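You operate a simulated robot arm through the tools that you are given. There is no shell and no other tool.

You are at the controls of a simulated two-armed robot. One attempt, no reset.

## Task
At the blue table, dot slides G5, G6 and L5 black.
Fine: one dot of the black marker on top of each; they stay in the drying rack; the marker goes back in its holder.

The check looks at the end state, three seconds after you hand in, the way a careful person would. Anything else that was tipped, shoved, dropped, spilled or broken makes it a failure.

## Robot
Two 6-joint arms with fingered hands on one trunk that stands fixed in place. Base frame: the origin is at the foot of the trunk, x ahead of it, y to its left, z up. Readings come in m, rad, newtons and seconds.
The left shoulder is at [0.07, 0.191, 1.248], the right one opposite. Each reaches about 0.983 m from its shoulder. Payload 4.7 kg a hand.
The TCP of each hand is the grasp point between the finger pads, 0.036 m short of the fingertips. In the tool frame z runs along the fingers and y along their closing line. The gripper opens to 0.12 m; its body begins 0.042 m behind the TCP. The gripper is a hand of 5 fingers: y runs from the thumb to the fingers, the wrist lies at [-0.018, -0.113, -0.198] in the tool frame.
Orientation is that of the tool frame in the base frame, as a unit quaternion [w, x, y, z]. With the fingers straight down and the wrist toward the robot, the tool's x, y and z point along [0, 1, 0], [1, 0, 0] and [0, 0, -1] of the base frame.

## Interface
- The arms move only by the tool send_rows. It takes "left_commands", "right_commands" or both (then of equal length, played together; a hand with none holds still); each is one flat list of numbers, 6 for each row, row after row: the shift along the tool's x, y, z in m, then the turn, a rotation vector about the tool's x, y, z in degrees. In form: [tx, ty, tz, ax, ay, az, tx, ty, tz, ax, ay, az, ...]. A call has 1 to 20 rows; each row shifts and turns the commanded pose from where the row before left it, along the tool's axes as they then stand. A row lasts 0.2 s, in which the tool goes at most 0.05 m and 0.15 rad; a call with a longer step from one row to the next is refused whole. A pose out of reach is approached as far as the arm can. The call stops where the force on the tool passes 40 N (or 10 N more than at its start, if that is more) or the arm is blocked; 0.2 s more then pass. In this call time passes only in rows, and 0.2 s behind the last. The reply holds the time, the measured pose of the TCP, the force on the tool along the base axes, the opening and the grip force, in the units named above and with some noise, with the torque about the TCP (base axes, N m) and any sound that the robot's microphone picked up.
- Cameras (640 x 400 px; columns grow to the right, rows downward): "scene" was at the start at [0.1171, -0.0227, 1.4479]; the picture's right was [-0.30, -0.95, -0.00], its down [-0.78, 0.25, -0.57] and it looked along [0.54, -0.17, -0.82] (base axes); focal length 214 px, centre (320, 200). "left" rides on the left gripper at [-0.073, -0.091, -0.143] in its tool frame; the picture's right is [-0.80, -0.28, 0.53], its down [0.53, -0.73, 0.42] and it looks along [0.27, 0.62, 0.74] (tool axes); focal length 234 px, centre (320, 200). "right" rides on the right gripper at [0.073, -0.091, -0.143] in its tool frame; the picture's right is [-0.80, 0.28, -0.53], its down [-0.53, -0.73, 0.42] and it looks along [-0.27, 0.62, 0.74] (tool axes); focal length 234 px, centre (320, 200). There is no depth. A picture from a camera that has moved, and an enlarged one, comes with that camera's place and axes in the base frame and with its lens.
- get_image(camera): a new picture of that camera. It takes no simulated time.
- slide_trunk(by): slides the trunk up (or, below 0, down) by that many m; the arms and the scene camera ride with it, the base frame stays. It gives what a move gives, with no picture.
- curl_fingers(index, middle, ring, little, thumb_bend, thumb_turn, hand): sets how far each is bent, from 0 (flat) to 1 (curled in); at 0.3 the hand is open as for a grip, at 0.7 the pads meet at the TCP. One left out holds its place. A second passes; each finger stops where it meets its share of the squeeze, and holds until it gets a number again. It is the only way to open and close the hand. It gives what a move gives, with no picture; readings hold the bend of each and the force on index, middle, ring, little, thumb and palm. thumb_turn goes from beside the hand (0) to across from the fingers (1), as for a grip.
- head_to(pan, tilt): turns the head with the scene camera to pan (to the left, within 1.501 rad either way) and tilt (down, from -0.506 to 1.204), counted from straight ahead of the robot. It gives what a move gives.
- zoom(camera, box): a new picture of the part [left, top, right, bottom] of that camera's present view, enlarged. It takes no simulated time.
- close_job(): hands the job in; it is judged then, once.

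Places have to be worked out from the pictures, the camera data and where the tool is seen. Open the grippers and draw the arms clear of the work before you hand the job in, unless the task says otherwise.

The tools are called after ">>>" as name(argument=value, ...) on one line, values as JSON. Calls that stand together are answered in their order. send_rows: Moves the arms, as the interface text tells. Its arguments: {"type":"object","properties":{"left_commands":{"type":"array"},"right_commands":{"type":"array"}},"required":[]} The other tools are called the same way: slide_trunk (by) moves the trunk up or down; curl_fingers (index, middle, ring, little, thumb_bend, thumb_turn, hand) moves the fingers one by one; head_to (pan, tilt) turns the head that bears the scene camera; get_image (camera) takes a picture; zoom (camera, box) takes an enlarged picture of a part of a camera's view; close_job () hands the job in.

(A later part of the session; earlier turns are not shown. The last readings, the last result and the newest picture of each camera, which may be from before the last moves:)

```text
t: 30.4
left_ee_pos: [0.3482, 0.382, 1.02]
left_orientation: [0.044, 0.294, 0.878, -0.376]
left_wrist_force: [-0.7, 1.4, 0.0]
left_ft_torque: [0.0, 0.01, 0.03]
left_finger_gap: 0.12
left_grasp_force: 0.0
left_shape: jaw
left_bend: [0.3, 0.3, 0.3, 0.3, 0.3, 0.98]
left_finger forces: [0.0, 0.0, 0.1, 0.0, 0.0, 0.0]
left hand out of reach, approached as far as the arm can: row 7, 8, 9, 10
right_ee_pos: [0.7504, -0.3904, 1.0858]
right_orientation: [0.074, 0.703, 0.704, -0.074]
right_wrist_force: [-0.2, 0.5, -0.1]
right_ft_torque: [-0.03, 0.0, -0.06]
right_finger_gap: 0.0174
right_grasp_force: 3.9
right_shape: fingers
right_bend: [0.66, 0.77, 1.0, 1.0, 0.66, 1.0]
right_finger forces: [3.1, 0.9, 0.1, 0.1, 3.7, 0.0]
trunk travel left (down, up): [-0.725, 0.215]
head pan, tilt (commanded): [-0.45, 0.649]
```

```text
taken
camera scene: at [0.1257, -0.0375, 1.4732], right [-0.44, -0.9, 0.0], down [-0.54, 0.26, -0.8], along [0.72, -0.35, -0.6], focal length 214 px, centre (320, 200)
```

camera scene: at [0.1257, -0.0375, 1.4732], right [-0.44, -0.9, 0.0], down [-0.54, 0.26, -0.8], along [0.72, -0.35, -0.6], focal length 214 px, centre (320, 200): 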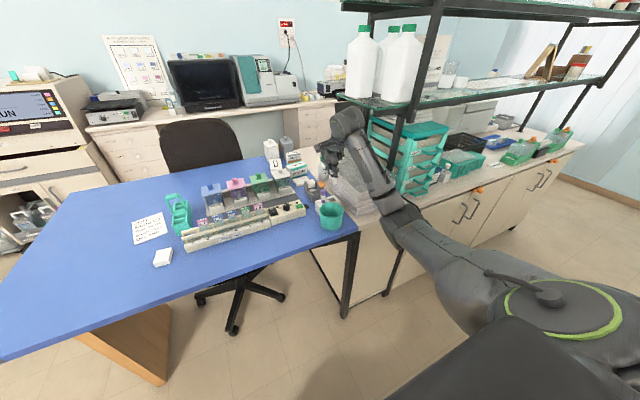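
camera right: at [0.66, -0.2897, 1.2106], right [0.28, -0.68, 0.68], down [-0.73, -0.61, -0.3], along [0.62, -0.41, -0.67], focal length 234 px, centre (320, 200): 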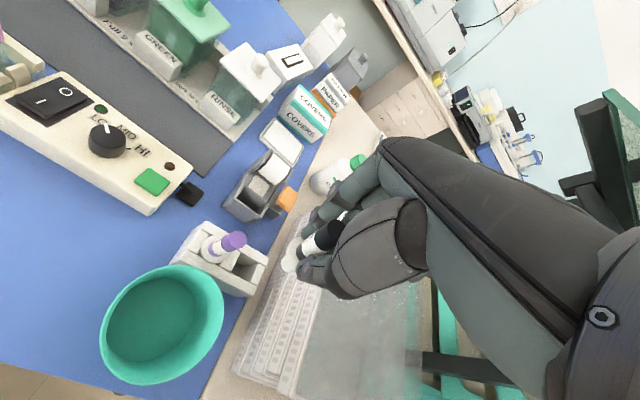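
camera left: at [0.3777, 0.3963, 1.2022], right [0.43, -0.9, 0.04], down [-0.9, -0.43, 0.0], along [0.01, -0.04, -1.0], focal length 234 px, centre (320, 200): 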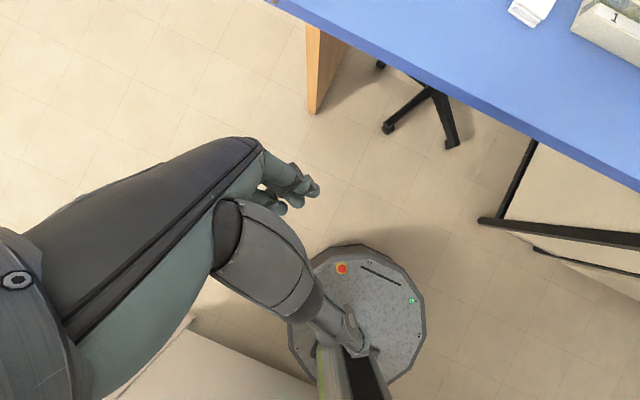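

The arm was near its inner limit in that orientation. I move the left hand forward to about (0.52, 0.35, 1.12) and then turn it to look toward the slides.

>>> send_rows(left_commands=[-0.0363, 0.0094, -0.0128, 0, 0, 0, -0.0363, 0.0094, -0.0128, 0, 0, 0, -0.0363, 0.0094, -0.0128, 0, 0, 0, -0.0363, 0.0094, -0.0128, 0, 0, 0, -0.0363, 0.0094, -0.0128, 0, 0, 0])

>>> send_rows(left_commands=[0, 0, 0, -2.957, -1.937, 7.541, 0, 0, 0, -2.957, -1.937, 7.541, 0, 0, 0, -2.957, -1.937, 7.541, 0, 0, 0, -2.957, -1.937, 7.541, 0, 0, 0, -2.957, -1.937, 7.541, 0, 0, 0, -2.957, -1.937, 7.541, 0, 0, 0, -2.957, -1.937, 7.541, 0, 0, 0, -2.957, -1.937, 7.541, 0, 0, 0, -2.957, -1.937, 7.541, 0, 0, 0, -2.957, -1.937, 7.541])

>>> get_image(camera="left")

>>> get_image(camera="scene")

```text
t: 31.6
left_ee_pos: [0.483, 0.4091, 1.1123]
left_orientation: [0.021, 0.309, 0.888, -0.341]
left_wrist_force: [0.8, -0.7, 0.3]
left_ft_torque: [-0.01, 0.03, -0.02]
left_finger_gap: 0.12
left_grasp_force: 0.0
left_shape: jaw
left_bend: [0.3, 0.3, 0.3, 0.3, 0.3, 0.98]
left_finger forces: [0.0, 0.1, 0.0, 0.0, 0.0, 0.0]
left hand out of reach, approached as far as the arm can: row 3, 4, 5
right_ee_pos: [0.7498, -0.3902, 1.0838]
right_orientation: [0.074, 0.703, 0.704, -0.075]
right_wrist_force: [0.1, 0.3, -1.2]
right_ft_torque: [-0.01, 0.03, 0.01]
right_finger_gap: 0.017
right_grasp_force: 4.0
right_shape: fingers
right_bend: [0.66, 0.77, 1.0, 1.0, 0.66, 1.0]
right_finger forces: [3.1, 0.9, 0.0, 0.1, 3.6, 0.0]
trunk travel left (down, up): [-0.725, 0.215]
head pan, tilt (commanded): [-0.45, 0.649]
```

```text
t: 33.8
left_ee_pos: [0.5045, 0.3996, 1.1057]
left_orientation: [0.411, 0.699, 0.577, -0.098]
left_wrist_force: [-1.0, 0.2, 0.8]
left_ft_torque: [-0.01, 0.0, 0.0]
left_finger_gap: 0.1197
left_grasp_force: 0.1
left_shape: jaw
left_bend: [0.3, 0.3, 0.3, 0.3, 0.3, 0.98]
left_finger forces: [0.0, 0.0, 0.0, 0.0, 0.0, 0.0]
left hand out of reach, approached as far as the arm can: row 5, 10
right_ee_pos: [0.7515, -0.3885, 1.0847]
right_orientation: [0.074, 0.703, 0.703, -0.074]
right_wrist_force: [0.0, 1.0, -1.2]
right_ft_torque: [-0.01, 0.02, 0.02]
right_finger_gap: 0.017
right_grasp_force: 4.4
right_shape: fingers
right_bend: [0.66, 0.77, 1.0, 1.0, 0.66, 1.0]
right_finger forces: [3.1, 0.9, 0.0, 0.0, 3.7, 0.0]
trunk travel left (down, up): [-0.725, 0.215]
head pan, tilt (commanded): [-0.45, 0.649]
```

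```text
taken
camera left: at [0.3503, 0.4454, 1.201], right [-0.32, -0.95, 0.02], down [-0.34, 0.09, -0.94], along [0.88, -0.31, -0.35], focal length 234 px, centre (320, 200)
```

left: 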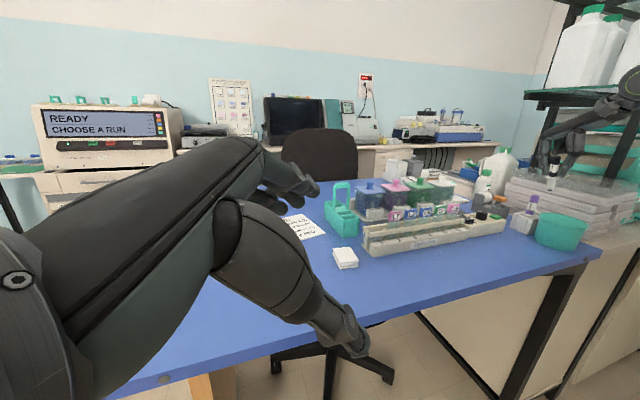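

```text
taken
camera scene: at [0.1271, -0.0384, 1.473], right [-0.44, -0.9, 0.0], down [-0.54, 0.26, -0.8], along [0.72, -0.35, -0.6], focal length 214 px, centre (320, 200)
```

scene: 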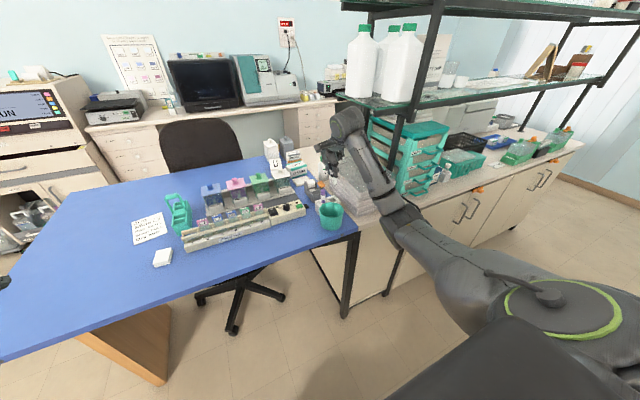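

The left camera now has a fine side view of both slides and the held marker. I zoom on the marker and on the slides.

>>> zoom(camera="left", box=[520, 120, 600, 220])

>>> zoom(camera="left", box=[370, 180, 470, 245])

>>> zoom(camera="scene", box=[320, 150, 380, 200])

>>> zoom(camera="scene", box=[220, 190, 280, 230])

```text
4.00 times, centred on (560, 170) of left
camera zoom: at [0.3503, 0.4454, 1.201], right [-0.32, -0.95, 0.02], down [-0.34, 0.09, -0.94], along [0.88, -0.31, -0.35], focal length 937 px, centre (-640, 320)
```

zoom: 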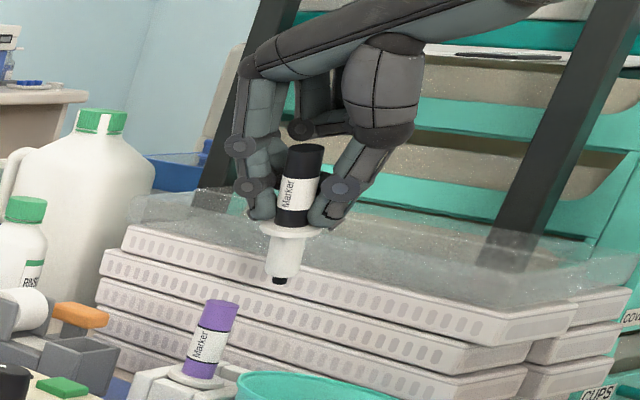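

```text
6.15 times, centred on (420, 212) of left
camera zoom: at [0.3503, 0.4454, 1.201], right [-0.32, -0.95, 0.02], down [-0.34, 0.09, -0.94], along [0.88, -0.31, -0.35], focal length 1441 px, centre (-295, 123)
```

zoom: 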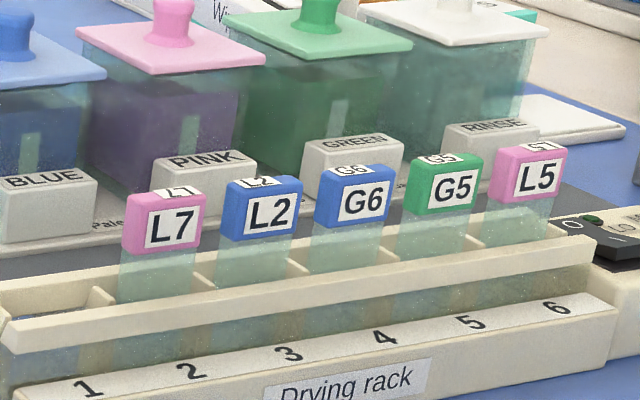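

```text
8.00 times, centred on (350, 175) of scene
camera zoom: at [0.1271, -0.0384, 1.473], right [-0.44, -0.9, 0.0], down [-0.54, 0.26, -0.8], along [0.72, -0.35, -0.6], focal length 1716 px, centre (80, 400)
```

zoom: 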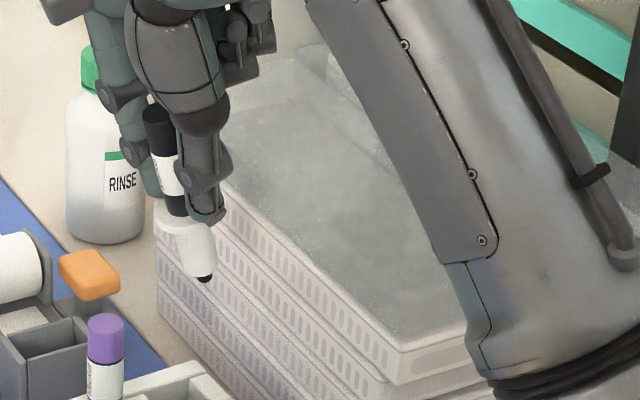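

```text
10.00 times, centred on (250, 210) of scene
camera zoom: at [0.1271, -0.0384, 1.473], right [-0.44, -0.9, 0.0], down [-0.54, 0.26, -0.8], along [0.72, -0.35, -0.6], focal length 2145 px, centre (1020, 100)
```

zoom: 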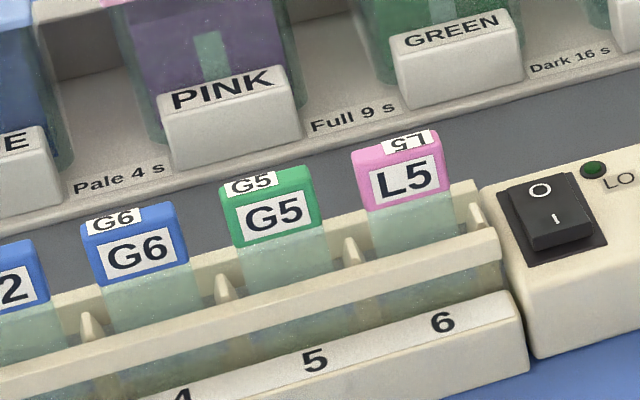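

Triangulating: the nib is near (0.749, -0.409, 0.998) and the slide tops near L5 (0.796, -0.102), G5 (0.795, -0.054), G6 (0.797, -0.007), z about 0.971. I raise 30 mm and turn the hand 17 degrees so that the marker hangs upright.

>>> send_rows(right_commands=[-0.00312, 0, -0.01467, 0, 0, 0, -0.00312, 0, -0.01467, 0, 0, 0, 0, 0, 0, 0, 4.25, 0, 0, 0, 0, 0, 4.25, 0, 0, 0, 0, 0, 4.25, 0, 0, 0, 0, 0, 4.25, 0])

>>> zoom(camera="left", box=[520, 110, 600, 210])

>>> zoom(camera="scene", box=[320, 140, 380, 190])

>>> get_image(camera="right")

```text
t: 35.2
left_ee_pos: [0.503, 0.3995, 1.1074]
left_orientation: [0.411, 0.699, 0.577, -0.097]
left_wrist_force: [-0.3, 0.2, 0.2]
left_ft_torque: [-0.02, 0.0, 0.03]
left_finger_gap: 0.1199
left_grasp_force: 0.0
left_shape: jaw
left_bend: [0.3, 0.3, 0.3, 0.3, 0.3, 0.98]
left_finger forces: [0.0, 0.0, 0.1, 0.1, 0.1, 0.0]
right_ee_pos: [0.7499, -0.3904, 1.1146]
right_orientation: [-0.032, 0.706, 0.706, 0.031]
right_wrist_force: [-0.7, 0.1, 0.1]
right_ft_torque: [0.02, -0.01, 0.02]
right_finger_gap: 0.0169
right_grasp_force: 3.5
right_shape: fingers
right_bend: [0.66, 0.77, 1.0, 1.0, 0.66, 1.0]
right_finger forces: [3.0, 0.9, 0.1, 0.1, 3.6, 0.1]
trunk travel left (down, up): [-0.725, 0.215]
head pan, tilt (commanded): [-0.45, 0.649]
```

```text
4.00 times, centred on (560, 160) of left
camera zoom: at [0.3501, 0.4446, 1.2015], right [-0.32, -0.95, 0.02], down [-0.34, 0.09, -0.94], along [0.88, -0.31, -0.35], focal length 937 px, centre (-640, 360)
```

zoom: 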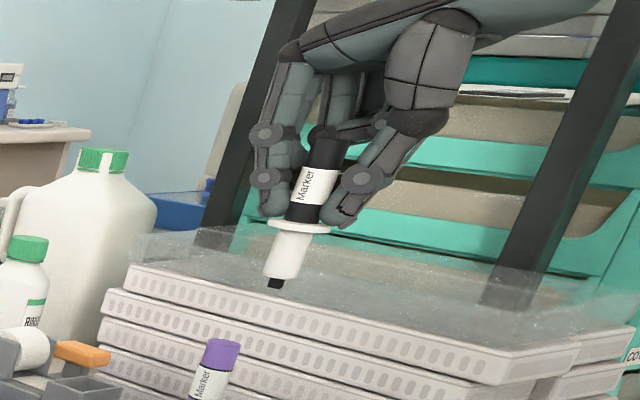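

```text
8.00 times, centred on (350, 165) of scene
camera zoom: at [0.1268, -0.0394, 1.473], right [-0.44, -0.9, 0.0], down [-0.54, 0.26, -0.8], along [0.72, -0.35, -0.6], focal length 1716 px, centre (80, 480)
```

zoom: 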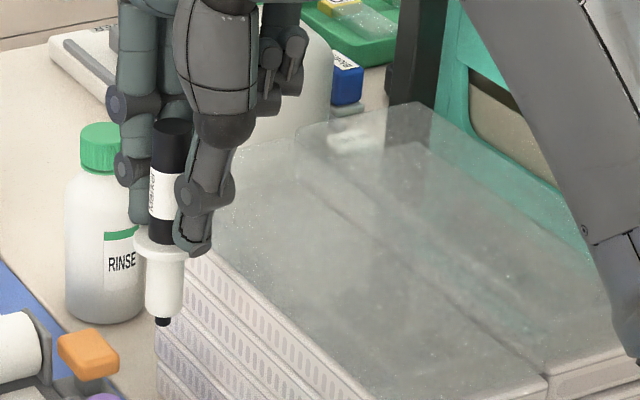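

```text
taken
camera right: at [0.6598, -0.3316, 1.2637], right [0.28, -0.85, 0.45], down [-0.73, -0.49, -0.47], along [0.62, -0.2, -0.76], focal length 234 px, centre (320, 200)
```

right: 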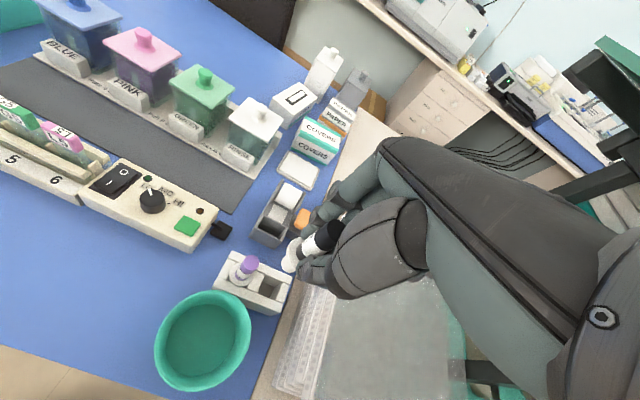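

The marker now hangs close to upright with the nib at about (0.748, -0.384, 1.029). I carry it level to above slide L5 at moderate speed.

>>> send_rows(right_commands=[0.01197, 0.002, 0.00105, 0, 0, 0, 0.02393, 0.004, 0.00209, 0, 0, 0, 0.02393, 0.004, 0.00209, 0, 0, 0, 0.02393, 0.004, 0.00209, 0, 0, 0, 0.02393, 0.004, 0.00209, 0, 0, 0, 0.02393, 0.004, 0.00209, 0, 0, 0, 0.02393, 0.004, 0.00209, 0, 0, 0, 0.02393, 0.004, 0.00209, 0, 0, 0, 0.02393, 0.004, 0.00209, 0, 0, 0, 0.02393, 0.004, 0.00209, 0, 0, 0, 0.02393, 0.004, 0.00209, 0, 0, 0, 0.02393, 0.004, 0.00209, 0, 0, 0, 0.01197, 0.002, 0.00105, 0, 0, 0])

>>> get_image(camera="left")

>>> get_image(camera="right")

>>> get_image(camera="scene")

```text
t: 38.0
left_ee_pos: [0.5022, 0.4003, 1.1066]
left_orientation: [0.41, 0.699, 0.578, -0.097]
left_wrist_force: [0.5, 0.1, 0.1]
left_ft_torque: [0.02, 0.0, 0.03]
left_finger_gap: 0.1202
left_grasp_force: 0.0
left_shape: jaw
left_bend: [0.3, 0.3, 0.3, 0.3, 0.3, 0.98]
left_finger forces: [0.1, 0.0, 0.0, 0.0, 0.0, 0.0]
right_ee_pos: [0.7999, -0.1012, 1.1142]
right_orientation: [-0.031, 0.707, 0.706, 0.031]
right_wrist_force: [0.2, -0.7, -0.2]
right_ft_torque: [0.03, -0.01, -0.02]
right_finger_gap: 0.017
right_grasp_force: 4.1
right_shape: fingers
right_bend: [0.66, 0.77, 1.0, 1.0, 0.66, 1.0]
right_finger forces: [3.0, 1.0, 0.0, 0.1, 3.5, 0.0]
trunk travel left (down, up): [-0.725, 0.215]
head pan, tilt (commanded): [-0.45, 0.649]
```

```text
taken
camera left: at [0.3504, 0.4455, 1.201], right [-0.32, -0.95, 0.02], down [-0.34, 0.09, -0.94], along [0.88, -0.31, -0.35], focal length 234 px, centre (320, 200)
```

left: 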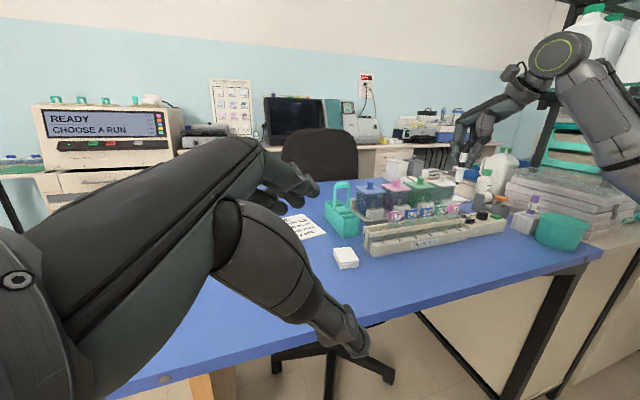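

```text
taken
camera right: at [0.7082, -0.0422, 1.2636], right [0.28, -0.85, 0.45], down [-0.73, -0.49, -0.47], along [0.62, -0.2, -0.76], focal length 234 px, centre (320, 200)
```

right: 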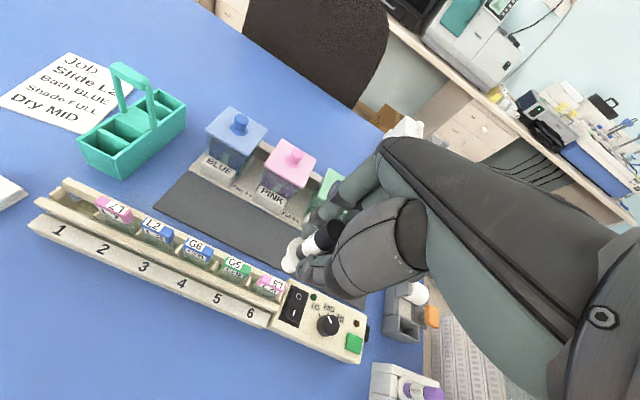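

```text
taken
camera scene: at [0.1271, -0.0381, 1.473], right [-0.44, -0.9, 0.0], down [-0.54, 0.26, -0.8], along [0.72, -0.35, -0.6], focal length 214 px, centre (320, 200)
```

scene: 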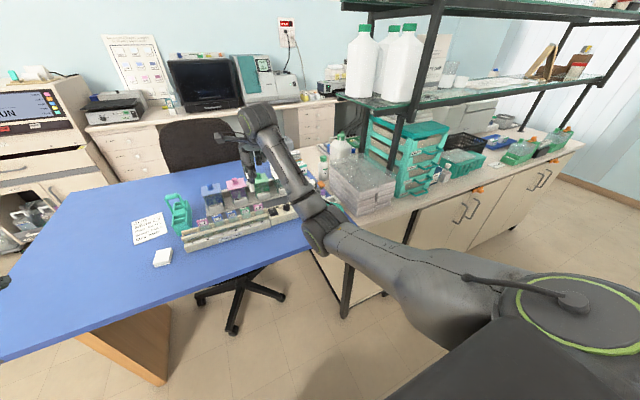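

The hand hovers above L5. I zoom in all three views to compare the nib with the slide top.

>>> zoom(camera="left", box=[420, 120, 500, 220])

>>> zoom(camera="scene", box=[230, 160, 310, 220])

>>> zoom(camera="right", box=[170, 220, 310, 310])

```text
4.00 times, centred on (460, 170) of left
camera zoom: at [0.3504, 0.4455, 1.201], right [-0.32, -0.95, 0.02], down [-0.34, 0.09, -0.94], along [0.88, -0.31, -0.35], focal length 937 px, centre (-240, 320)
```

zoom: 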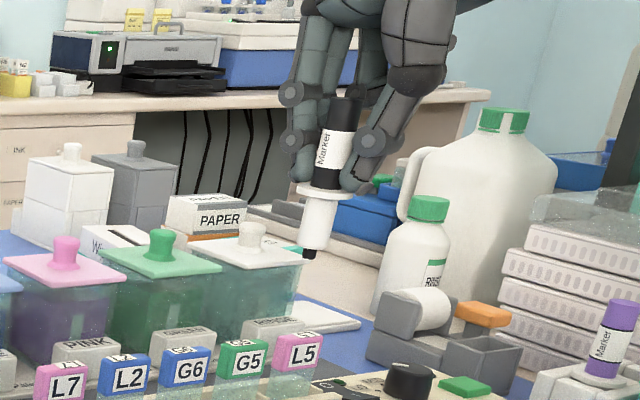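

```text
6.67 times, centred on (270, 190) of scene
camera zoom: at [0.1271, -0.0381, 1.473], right [-0.44, -0.9, 0.0], down [-0.54, 0.26, -0.8], along [0.72, -0.35, -0.6], focal length 1430 px, centre (653, 267)
```

zoom: 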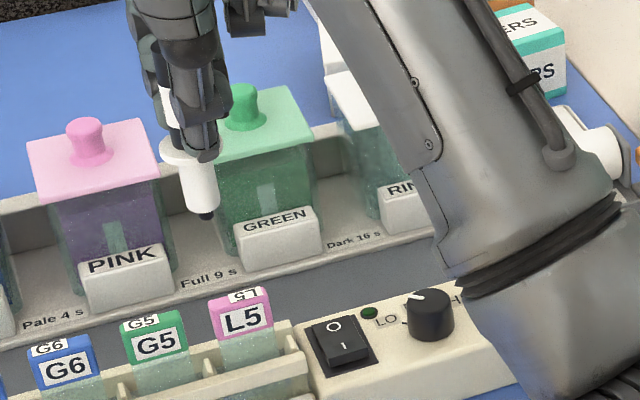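

```text
4.44 times, centred on (240, 265) of right
camera zoom: at [0.7082, -0.0422, 1.2636], right [0.28, -0.85, 0.45], down [-0.73, -0.49, -0.47], along [0.62, -0.2, -0.76], focal length 1041 px, centre (676, -89)
```

zoom: 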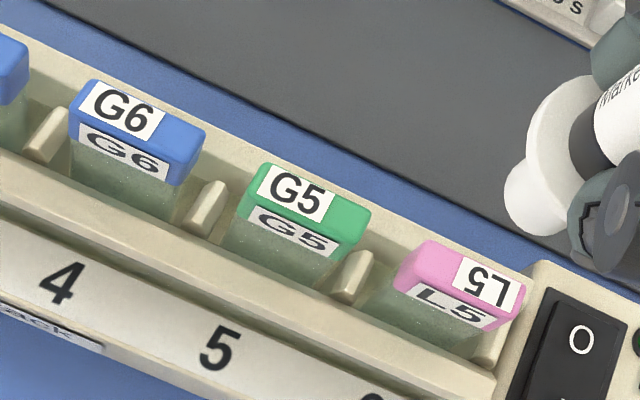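

The nib is above L5's bare (label-free) part, about 58 mm up and within 2 mm of where I want it. I shift 2 mm left and lower 45 mm.

>>> send_rows(right_commands=[0.002, 0, 0.0002, 0, 0, 0, -0.00131, 0, 0.01494, 0, 0, 0, -0.00131, 0, 0.01494, 0, 0, 0, -0.00131, 0, 0.01494, 0, 0, 0])

>>> zoom(camera="left", box=[430, 170, 480, 220])

>>> zoom(camera="scene", box=[240, 180, 300, 220])

>>> zoom(camera="right", box=[190, 210, 330, 310])

```text
t: 39.0
left_ee_pos: [0.5048, 0.3997, 1.1068]
left_orientation: [0.41, 0.699, 0.578, -0.097]
left_wrist_force: [-0.2, 0.5, 0.3]
left_ft_torque: [0.0, 0.01, -0.04]
left_finger_gap: 0.1202
left_grasp_force: 0.0
left_shape: jaw
left_bend: [0.3, 0.3, 0.3, 0.3, 0.3, 0.98]
left_finger forces: [0.1, 0.0, 0.1, 0.0, 0.0, 0.0]
right_ee_pos: [0.7986, -0.0982, 1.0698]
right_orientation: [-0.031, 0.706, 0.706, 0.031]
right_wrist_force: [0.5, 0.0, -0.3]
right_ft_torque: [-0.05, -0.01, 0.02]
right_finger_gap: 0.017
right_grasp_force: 4.1
right_shape: fingers
right_bend: [0.66, 0.77, 1.0, 1.0, 0.66, 1.0]
right_finger forces: [3.0, 0.8, 0.1, 0.0, 3.6, 0.0]
trunk travel left (down, up): [-0.725, 0.215]
head pan, tilt (commanded): [-0.45, 0.649]
```

```text
8.00 times, centred on (455, 195) of left
camera zoom: at [0.3505, 0.4454, 1.2011], right [-0.32, -0.95, 0.02], down [-0.34, 0.09, -0.94], along [0.88, -0.31, -0.35], focal length 1873 px, centre (-760, 240)
```

zoom: 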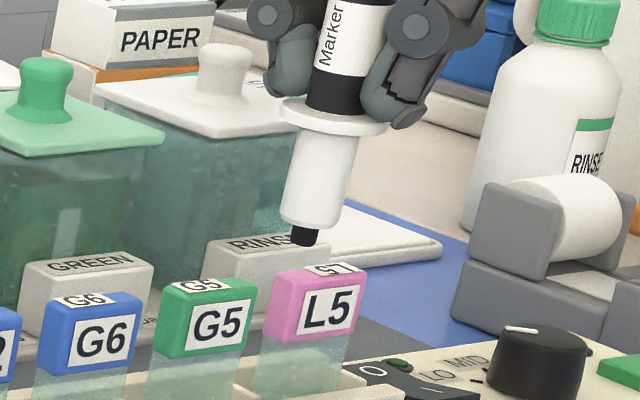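

```text
10.00 times, centred on (270, 200) of scene
camera zoom: at [0.1272, -0.0383, 1.473], right [-0.44, -0.9, 0.0], down [-0.54, 0.26, -0.8], along [0.72, -0.35, -0.6], focal length 2145 px, centre (820, 200)
```

zoom: 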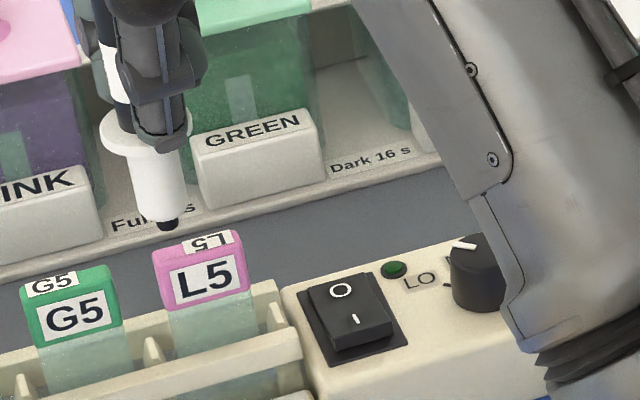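

```text
4.00 times, centred on (260, 260) of right
camera zoom: at [0.7084, -0.0404, 1.2185], right [0.28, -0.85, 0.45], down [-0.73, -0.49, -0.47], along [0.62, -0.2, -0.76], focal length 937 px, centre (560, -40)
```

zoom: 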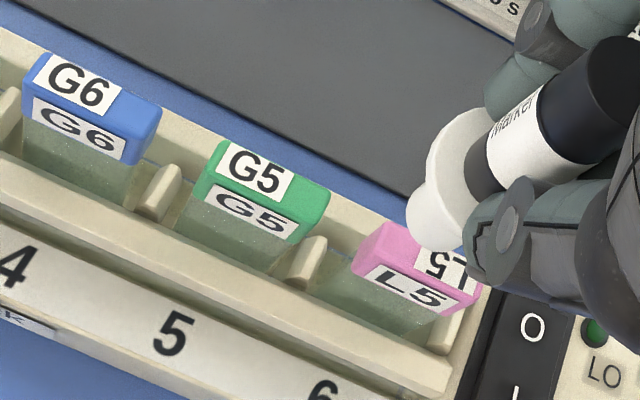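

The nib hovers about a centimetre above L5. I zoom much closer in the left and scene views to check fore-aft alignment.

>>> zoom(camera="left", box=[445, 190, 470, 210])

>>> zoom(camera="scene", box=[250, 190, 270, 212])

>>> zoom(camera="right", box=[260, 250, 310, 290])

```text
16.00 times, centred on (458, 200) of left
camera zoom: at [0.3505, 0.4454, 1.2011], right [-0.32, -0.95, 0.02], down [-0.34, 0.09, -0.94], along [0.88, -0.31, -0.35], focal length 3747 px, centre (-1880, 200)
```

zoom: 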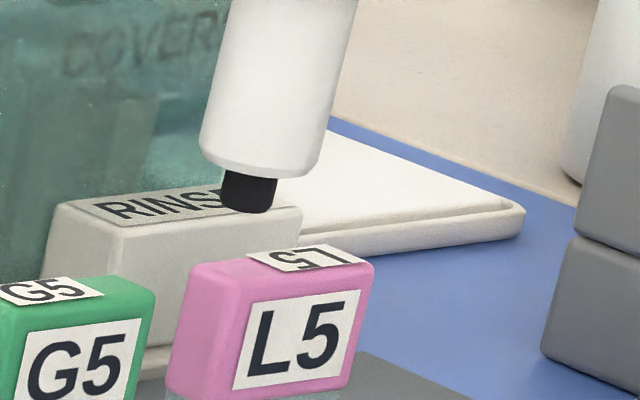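

```text
16.00 times, centred on (260, 201) of scene
camera zoom: at [0.1272, -0.0383, 1.473], right [-0.44, -0.9, 0.0], down [-0.54, 0.26, -0.8], along [0.72, -0.35, -0.6], focal length 3432 px, centre (1280, 184)
```

zoom: 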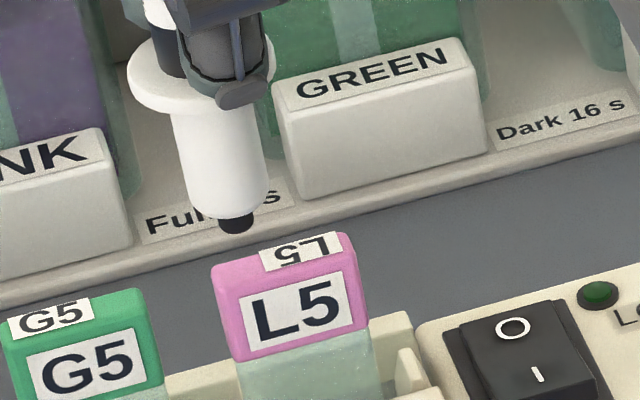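

```text
10.00 times, centred on (285, 270) of right
camera zoom: at [0.7084, -0.0404, 1.2185], right [0.28, -0.85, 0.45], down [-0.73, -0.49, -0.47], along [0.62, -0.2, -0.76], focal length 2342 px, centre (670, -500)
```

zoom: 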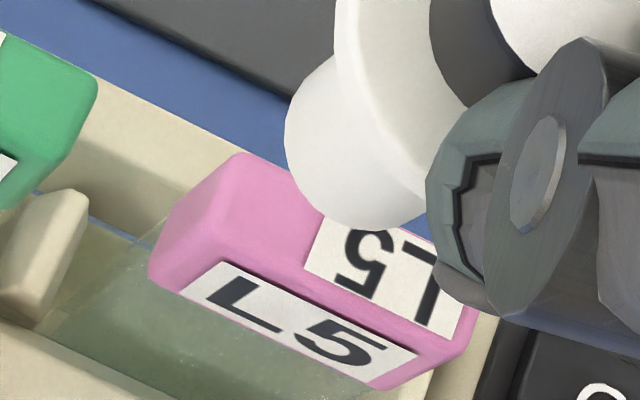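

By triangulation the nib is about 3.5 mm too far back and 1.5 mm too far right of the bare part's centre, 10 mm above it. I correct that and lower 5 mm.

>>> send_rows(right_commands=[0.0015, -0.0035, 0.0001, 0, 0, 0, -0.00044, 0, 0.00498, 0, 0, 0])

>>> zoom(camera="left", box=[445, 190, 470, 210])

>>> zoom(camera="scene", box=[250, 190, 270, 212])

>>> zoom(camera="right", box=[260, 250, 310, 290])

```text
t: 39.6
left_ee_pos: [0.5033, 0.3997, 1.1075]
left_orientation: [0.41, 0.699, 0.578, -0.096]
left_wrist_force: [-0.3, 0.2, -0.1]
left_ft_torque: [-0.01, -0.01, -0.01]
left_finger_gap: 0.12
left_grasp_force: 0.1
left_shape: jaw
left_bend: [0.3, 0.3, 0.3, 0.3, 0.3, 0.98]
left_finger forces: [0.0, 0.1, 0.0, 0.0, 0.0, 0.1]
right_ee_pos: [0.7948, -0.0996, 1.0646]
right_orientation: [-0.03, 0.706, 0.707, 0.03]
right_wrist_force: [-0.5, 0.2, -0.6]
right_ft_torque: [-0.01, 0.0, 0.04]
right_finger_gap: 0.0171
right_grasp_force: 3.7
right_shape: fingers
right_bend: [0.66, 0.77, 1.0, 1.0, 0.66, 1.0]
right_finger forces: [3.0, 0.9, 0.0, 0.0, 3.5, 0.1]
trunk travel left (down, up): [-0.725, 0.215]
head pan, tilt (commanded): [-0.45, 0.649]
```

```text
16.00 times, centred on (458, 200) of left
camera zoom: at [0.3506, 0.4453, 1.2011], right [-0.32, -0.95, 0.02], down [-0.34, 0.09, -0.94], along [0.88, -0.31, -0.35], focal length 3747 px, centre (-1880, 200)
```

zoom: 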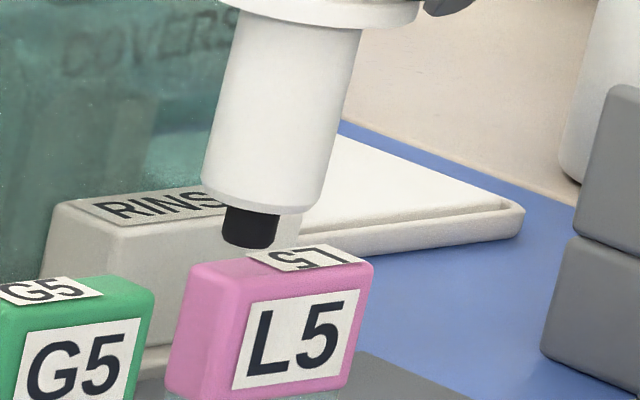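

```text
16.00 times, centred on (260, 201) of scene
camera zoom: at [0.1273, -0.0385, 1.473], right [-0.44, -0.9, 0.0], down [-0.54, 0.26, -0.8], along [0.72, -0.35, -0.6], focal length 3432 px, centre (1280, 184)
```

zoom: 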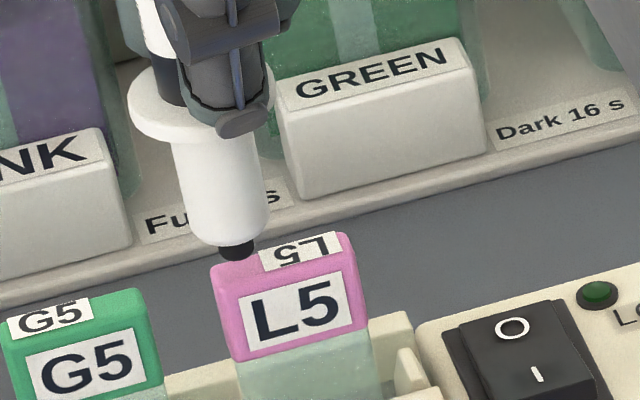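

```text
10.00 times, centred on (285, 270) of right
camera zoom: at [0.7051, -0.0389, 1.2134], right [0.28, -0.85, 0.45], down [-0.73, -0.49, -0.47], along [0.62, -0.2, -0.76], focal length 2342 px, centre (670, -500)
```

zoom: 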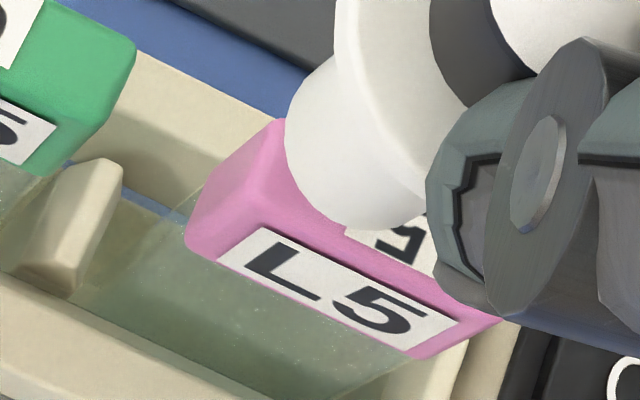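

The nib is now within 1 mm of the target point and about 4.5 mm above it. I lower 3 mm and look again.

>>> send_rows(right_commands=[-0.00026, 0, 0.00299, 0, 0, 0])

>>> zoom(camera="left", box=[445, 190, 470, 210])

>>> zoom(camera="scene", box=[250, 190, 270, 212])

```text
t: 40.0
left_ee_pos: [0.5042, 0.4005, 1.1068]
left_orientation: [0.41, 0.698, 0.579, -0.096]
left_wrist_force: [-0.6, 0.5, -0.3]
left_ft_torque: [-0.02, 0.0, 0.02]
left_finger_gap: 0.1198
left_grasp_force: 0.2
left_shape: jaw
left_bend: [0.3, 0.3, 0.3, 0.3, 0.3, 0.98]
left_finger forces: [0.0, 0.0, 0.1, 0.0, 0.0, 0.0]
right_ee_pos: [0.7952, -0.0975, 1.0609]
right_orientation: [-0.031, 0.706, 0.707, 0.03]
right_wrist_force: [0.5, -0.5, -0.1]
right_ft_torque: [0.02, -0.02, 0.01]
right_finger_gap: 0.0175
right_grasp_force: 3.9
right_shape: fingers
right_bend: [0.66, 0.77, 1.0, 1.0, 0.66, 1.0]
right_finger forces: [3.0, 1.0, 0.0, 0.1, 3.5, 0.0]
trunk travel left (down, up): [-0.725, 0.215]
head pan, tilt (commanded): [-0.45, 0.649]
```

```text
16.00 times, centred on (458, 200) of left
camera zoom: at [0.3504, 0.4454, 1.2011], right [-0.32, -0.95, 0.02], down [-0.34, 0.09, -0.94], along [0.88, -0.31, -0.35], focal length 3747 px, centre (-1880, 200)
```

zoom: 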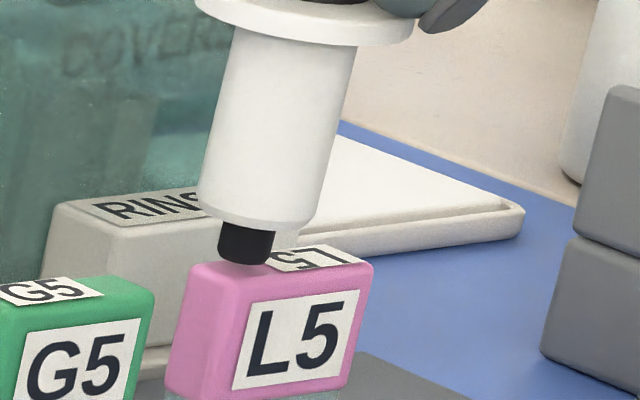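

```text
16.00 times, centred on (260, 201) of scene
camera zoom: at [0.1271, -0.0383, 1.473], right [-0.44, -0.9, 0.0], down [-0.54, 0.26, -0.8], along [0.72, -0.35, -0.6], focal length 3432 px, centre (1280, 184)
```

zoom: 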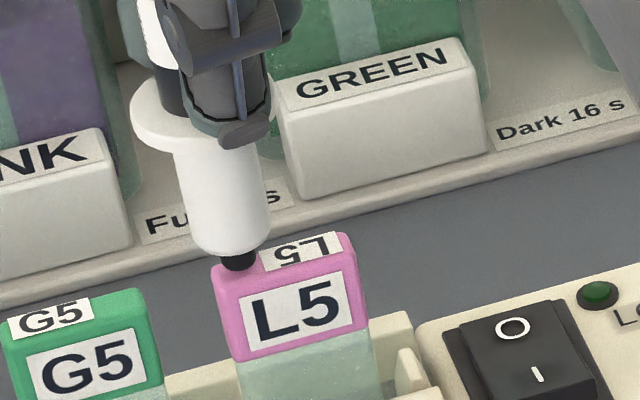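

About 1.5 mm remain. I lower another 1.2 mm and check force and picture.

>>> send_rows(right_commands=[-0.0001, 0, 0.0012, 0, 0, 0])

>>> zoom(camera="left", box=[445, 190, 470, 210])

>>> zoom(camera="scene", box=[250, 190, 270, 212])

```text
t: 40.4
left_ee_pos: [0.5042, 0.4004, 1.1067]
left_orientation: [0.41, 0.699, 0.578, -0.097]
left_wrist_force: [-0.4, -0.8, -0.5]
left_ft_torque: [-0.03, -0.02, -0.01]
left_finger_gap: 0.12
left_grasp_force: 0.1
left_shape: jaw
left_bend: [0.3, 0.3, 0.3, 0.3, 0.3, 0.98]
left_finger forces: [0.0, 0.0, 0.0, 0.1, 0.1, 0.1]
right_ee_pos: [0.7954, -0.0983, 1.0598]
right_orientation: [-0.03, 0.706, 0.706, 0.031]
right_wrist_force: [0.6, 0.1, -0.3]
right_ft_torque: [0.01, 0.01, 0.0]
right_finger_gap: 0.0172
right_grasp_force: 3.9
right_shape: fingers
right_bend: [0.66, 0.77, 1.0, 1.0, 0.66, 1.0]
right_finger forces: [3.0, 1.0, 0.1, 0.0, 3.5, 0.1]
trunk travel left (down, up): [-0.725, 0.215]
head pan, tilt (commanded): [-0.45, 0.649]
```

```text
16.00 times, centred on (458, 200) of left
camera zoom: at [0.3503, 0.4454, 1.2011], right [-0.32, -0.95, 0.02], down [-0.34, 0.09, -0.94], along [0.88, -0.31, -0.35], focal length 3747 px, centre (-1880, 200)
```

zoom: 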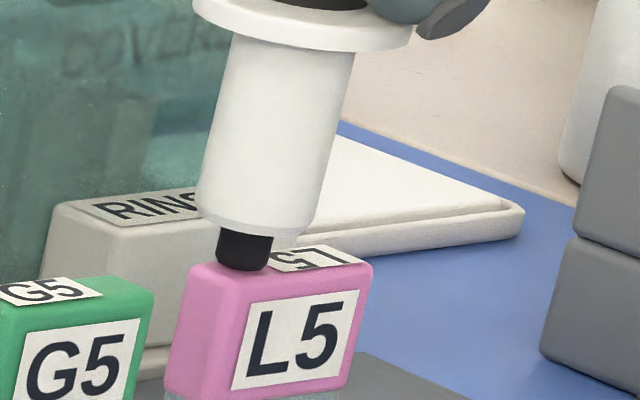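

```text
16.00 times, centred on (260, 201) of scene
camera zoom: at [0.127, -0.0383, 1.473], right [-0.44, -0.9, 0.0], down [-0.54, 0.26, -0.8], along [0.72, -0.35, -0.6], focal length 3432 px, centre (1280, 184)
```

zoom: 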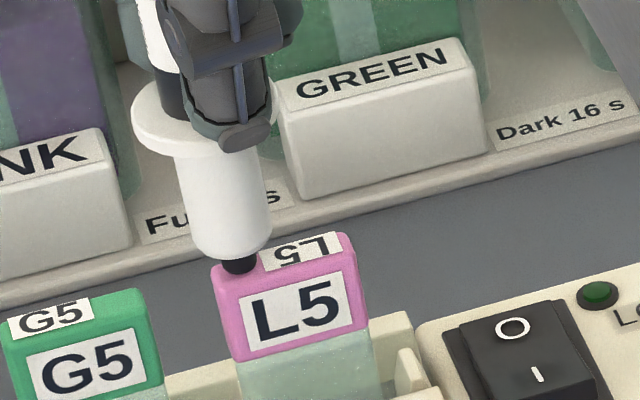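

Nearly touching, no force yet. I lower 0.8 mm more.

>>> send_rows(right_commands=[-7e-05, 0, 0.0008, 0, 0, 0])

>>> zoom(camera="left", box=[448, 194, 466, 208])

>>> zoom(camera="scene", box=[250, 194, 266, 208])

```text
t: 40.8
left_ee_pos: [0.5036, 0.3992, 1.1059]
left_orientation: [0.411, 0.699, 0.578, -0.097]
left_wrist_force: [-1.2, -0.8, 0.8]
left_ft_torque: [-0.01, -0.01, 0.0]
left_finger_gap: 0.1201
left_grasp_force: 0.1
left_shape: jaw
left_bend: [0.3, 0.3, 0.3, 0.3, 0.3, 0.98]
left_finger forces: [0.1, 0.0, 0.1, 0.0, 0.0, 0.0]
right_ee_pos: [0.7952, -0.0986, 1.0605]
right_orientation: [-0.031, 0.707, 0.706, 0.03]
right_wrist_force: [-0.8, -0.2, 0.2]
right_ft_torque: [0.02, -0.03, 0.0]
right_finger_gap: 0.0169
right_grasp_force: 4.4
right_shape: fingers
right_bend: [0.66, 0.77, 1.0, 1.0, 0.66, 1.0]
right_finger forces: [3.0, 0.9, 0.0, 0.0, 3.6, 0.1]
trunk travel left (down, up): [-0.725, 0.215]
head pan, tilt (commanded): [-0.45, 0.649]
```

```text
16.00 times, centred on (457, 201) of left
camera zoom: at [0.3503, 0.4454, 1.2011], right [-0.32, -0.95, 0.02], down [-0.34, 0.09, -0.94], along [0.88, -0.31, -0.35], focal length 3747 px, centre (-1872, 184)
```

zoom: 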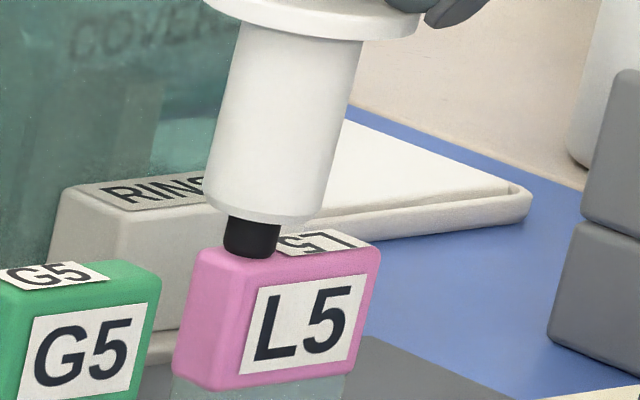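

```text
16.00 times, centred on (258, 201) of scene
camera zoom: at [0.1269, -0.0383, 1.473], right [-0.44, -0.9, 0.0], down [-0.54, 0.26, -0.8], along [0.72, -0.35, -0.6], focal length 3432 px, centre (1312, 184)
```

zoom: 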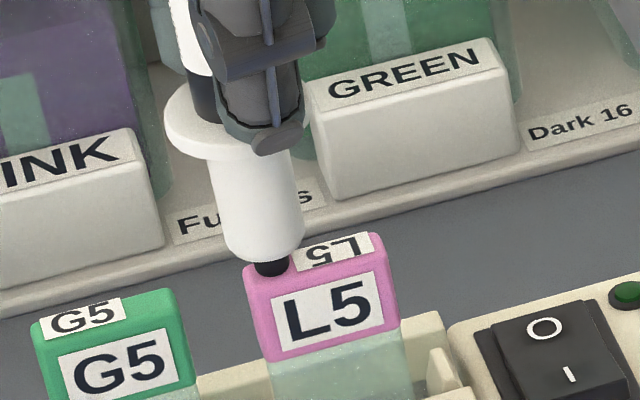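

The nib looks in contact or within half a millimetre. I press 0.7 mm further and watch for force.

>>> send_rows(right_commands=[-6e-05, 0, 0.0007, 0, 0, 0])

>>> zoom(camera="left", box=[448, 194, 466, 208])

>>> zoom(camera="scene", box=[250, 194, 266, 208])

```text
t: 41.2
left_ee_pos: [0.5034, 0.3984, 1.1074]
left_orientation: [0.411, 0.699, 0.578, -0.097]
left_wrist_force: [0.0, -0.6, 0.2]
left_ft_torque: [-0.01, 0.03, 0.0]
left_finger_gap: 0.1197
left_grasp_force: 0.0
left_shape: jaw
left_bend: [0.3, 0.3, 0.3, 0.3, 0.3, 0.98]
left_finger forces: [0.0, 0.0, 0.1, 0.0, 0.0, 0.0]
right_ee_pos: [0.7956, -0.098, 1.0608]
right_orientation: [-0.031, 0.707, 0.706, 0.031]
right_wrist_force: [0.3, 0.2, 1.3]
right_ft_torque: [0.04, -0.01, 0.01]
right_finger_gap: 0.0172
right_grasp_force: 4.1
right_shape: fingers
right_bend: [0.66, 0.77, 1.0, 1.0, 0.66, 1.0]
right_finger forces: [3.3, 1.0, 0.0, 0.0, 3.8, 0.0]
trunk travel left (down, up): [-0.725, 0.215]
head pan, tilt (commanded): [-0.45, 0.649]
```

```text
16.00 times, centred on (457, 201) of left
camera zoom: at [0.3501, 0.4454, 1.2012], right [-0.32, -0.95, 0.02], down [-0.34, 0.09, -0.94], along [0.88, -0.31, -0.35], focal length 3747 px, centre (-1872, 184)
```

zoom: 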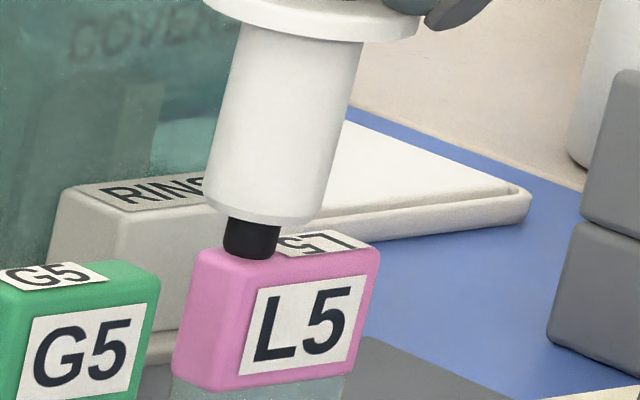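

```text
16.00 times, centred on (258, 201) of scene
camera zoom: at [0.1267, -0.0383, 1.4731], right [-0.44, -0.9, 0.0], down [-0.54, 0.26, -0.8], along [0.72, -0.35, -0.6], focal length 3432 px, centre (1312, 184)
```

zoom: 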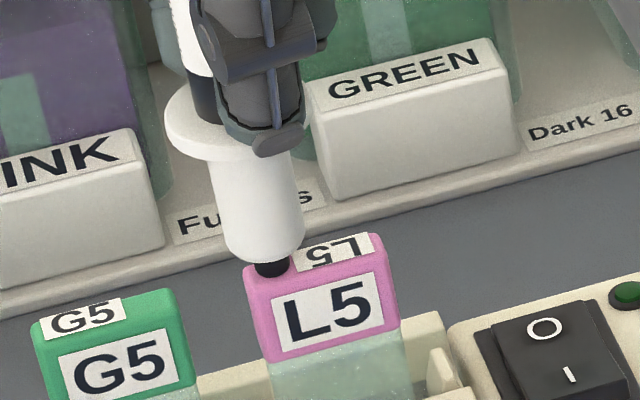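

The nib no longer moved and 1.3 N shows at the wrist, so it has touched. I lift straight up 25 mm and look for the dot.

>>> send_rows(right_commands=[0.00044, 0, -0.00498, 0, 0, 0, 0.00087, 0, -0.00996, 0, 0, 0, 0.00087, 0, -0.00996, 0, 0, 0])

>>> zoom(camera="left", box=[448, 190, 470, 208])

>>> zoom(camera="scene", box=[250, 192, 266, 208])

>>> zoom(camera="right", box=[200, 210, 310, 300])

```text
t: 42.0
left_ee_pos: [0.5045, 0.4008, 1.1067]
left_orientation: [0.411, 0.699, 0.577, -0.097]
left_wrist_force: [-0.1, 0.2, -0.3]
left_ft_torque: [-0.01, -0.03, 0.03]
left_finger_gap: 0.1198
left_grasp_force: 0.0
left_shape: jaw
left_bend: [0.3, 0.3, 0.3, 0.3, 0.3, 0.98]
left_finger forces: [0.1, 0.0, 0.0, 0.0, 0.0, 0.0]
right_ee_pos: [0.7942, -0.0984, 1.0851]
right_orientation: [-0.031, 0.706, 0.707, 0.031]
right_wrist_force: [0.4, 1.0, 0.2]
right_ft_torque: [0.0, -0.03, 0.02]
right_finger_gap: 0.0168
right_grasp_force: 3.5
right_shape: fingers
right_bend: [0.66, 0.77, 1.0, 1.0, 0.66, 1.0]
right_finger forces: [2.9, 0.9, 0.1, 0.0, 3.6, 0.0]
trunk travel left (down, up): [-0.725, 0.215]
head pan, tilt (commanded): [-0.45, 0.649]
```

```text
16.00 times, centred on (459, 199) of left
camera zoom: at [0.3503, 0.4454, 1.2011], right [-0.32, -0.95, 0.02], down [-0.34, 0.09, -0.94], along [0.88, -0.31, -0.35], focal length 3747 px, centre (-1904, 216)
```

zoom: 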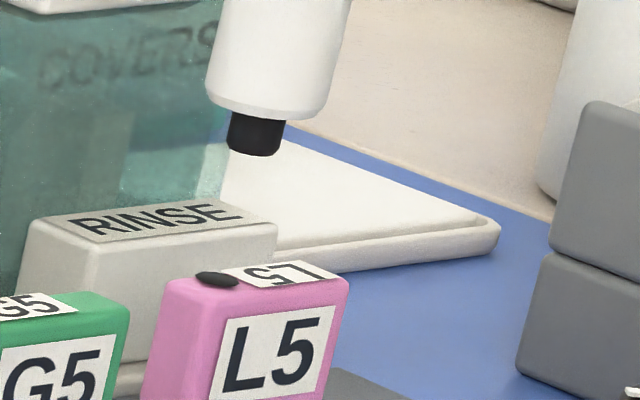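

```text
16.00 times, centred on (258, 200) of scene
camera zoom: at [0.127, -0.0383, 1.473], right [-0.44, -0.9, 0.0], down [-0.54, 0.26, -0.8], along [0.72, -0.35, -0.6], focal length 3432 px, centre (1312, 200)
```

zoom: 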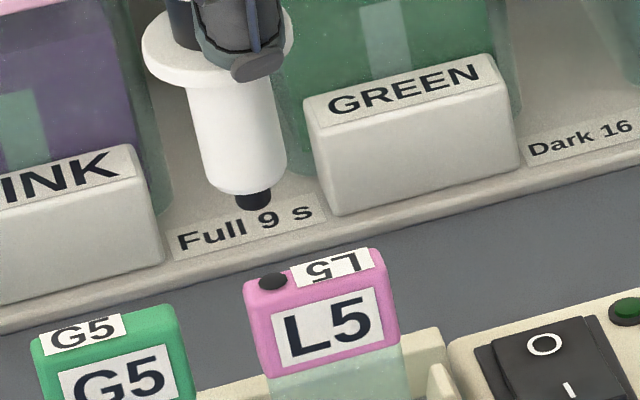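

```text
4.44 times, centred on (255, 255) of right
camera zoom: at [0.7043, -0.0389, 1.2332], right [0.28, -0.85, 0.45], down [-0.73, -0.49, -0.47], along [0.62, -0.2, -0.76], focal length 1041 px, centre (609, -44)
```

zoom: 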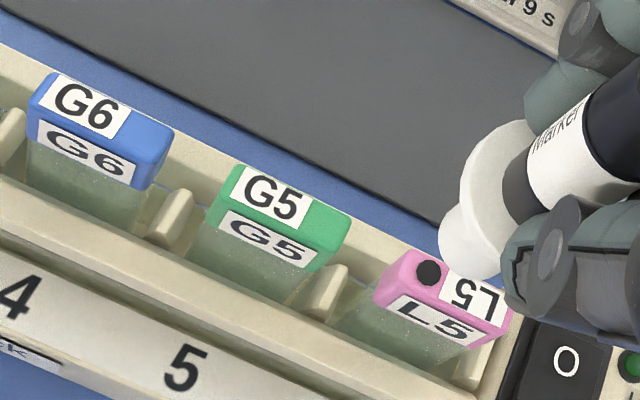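

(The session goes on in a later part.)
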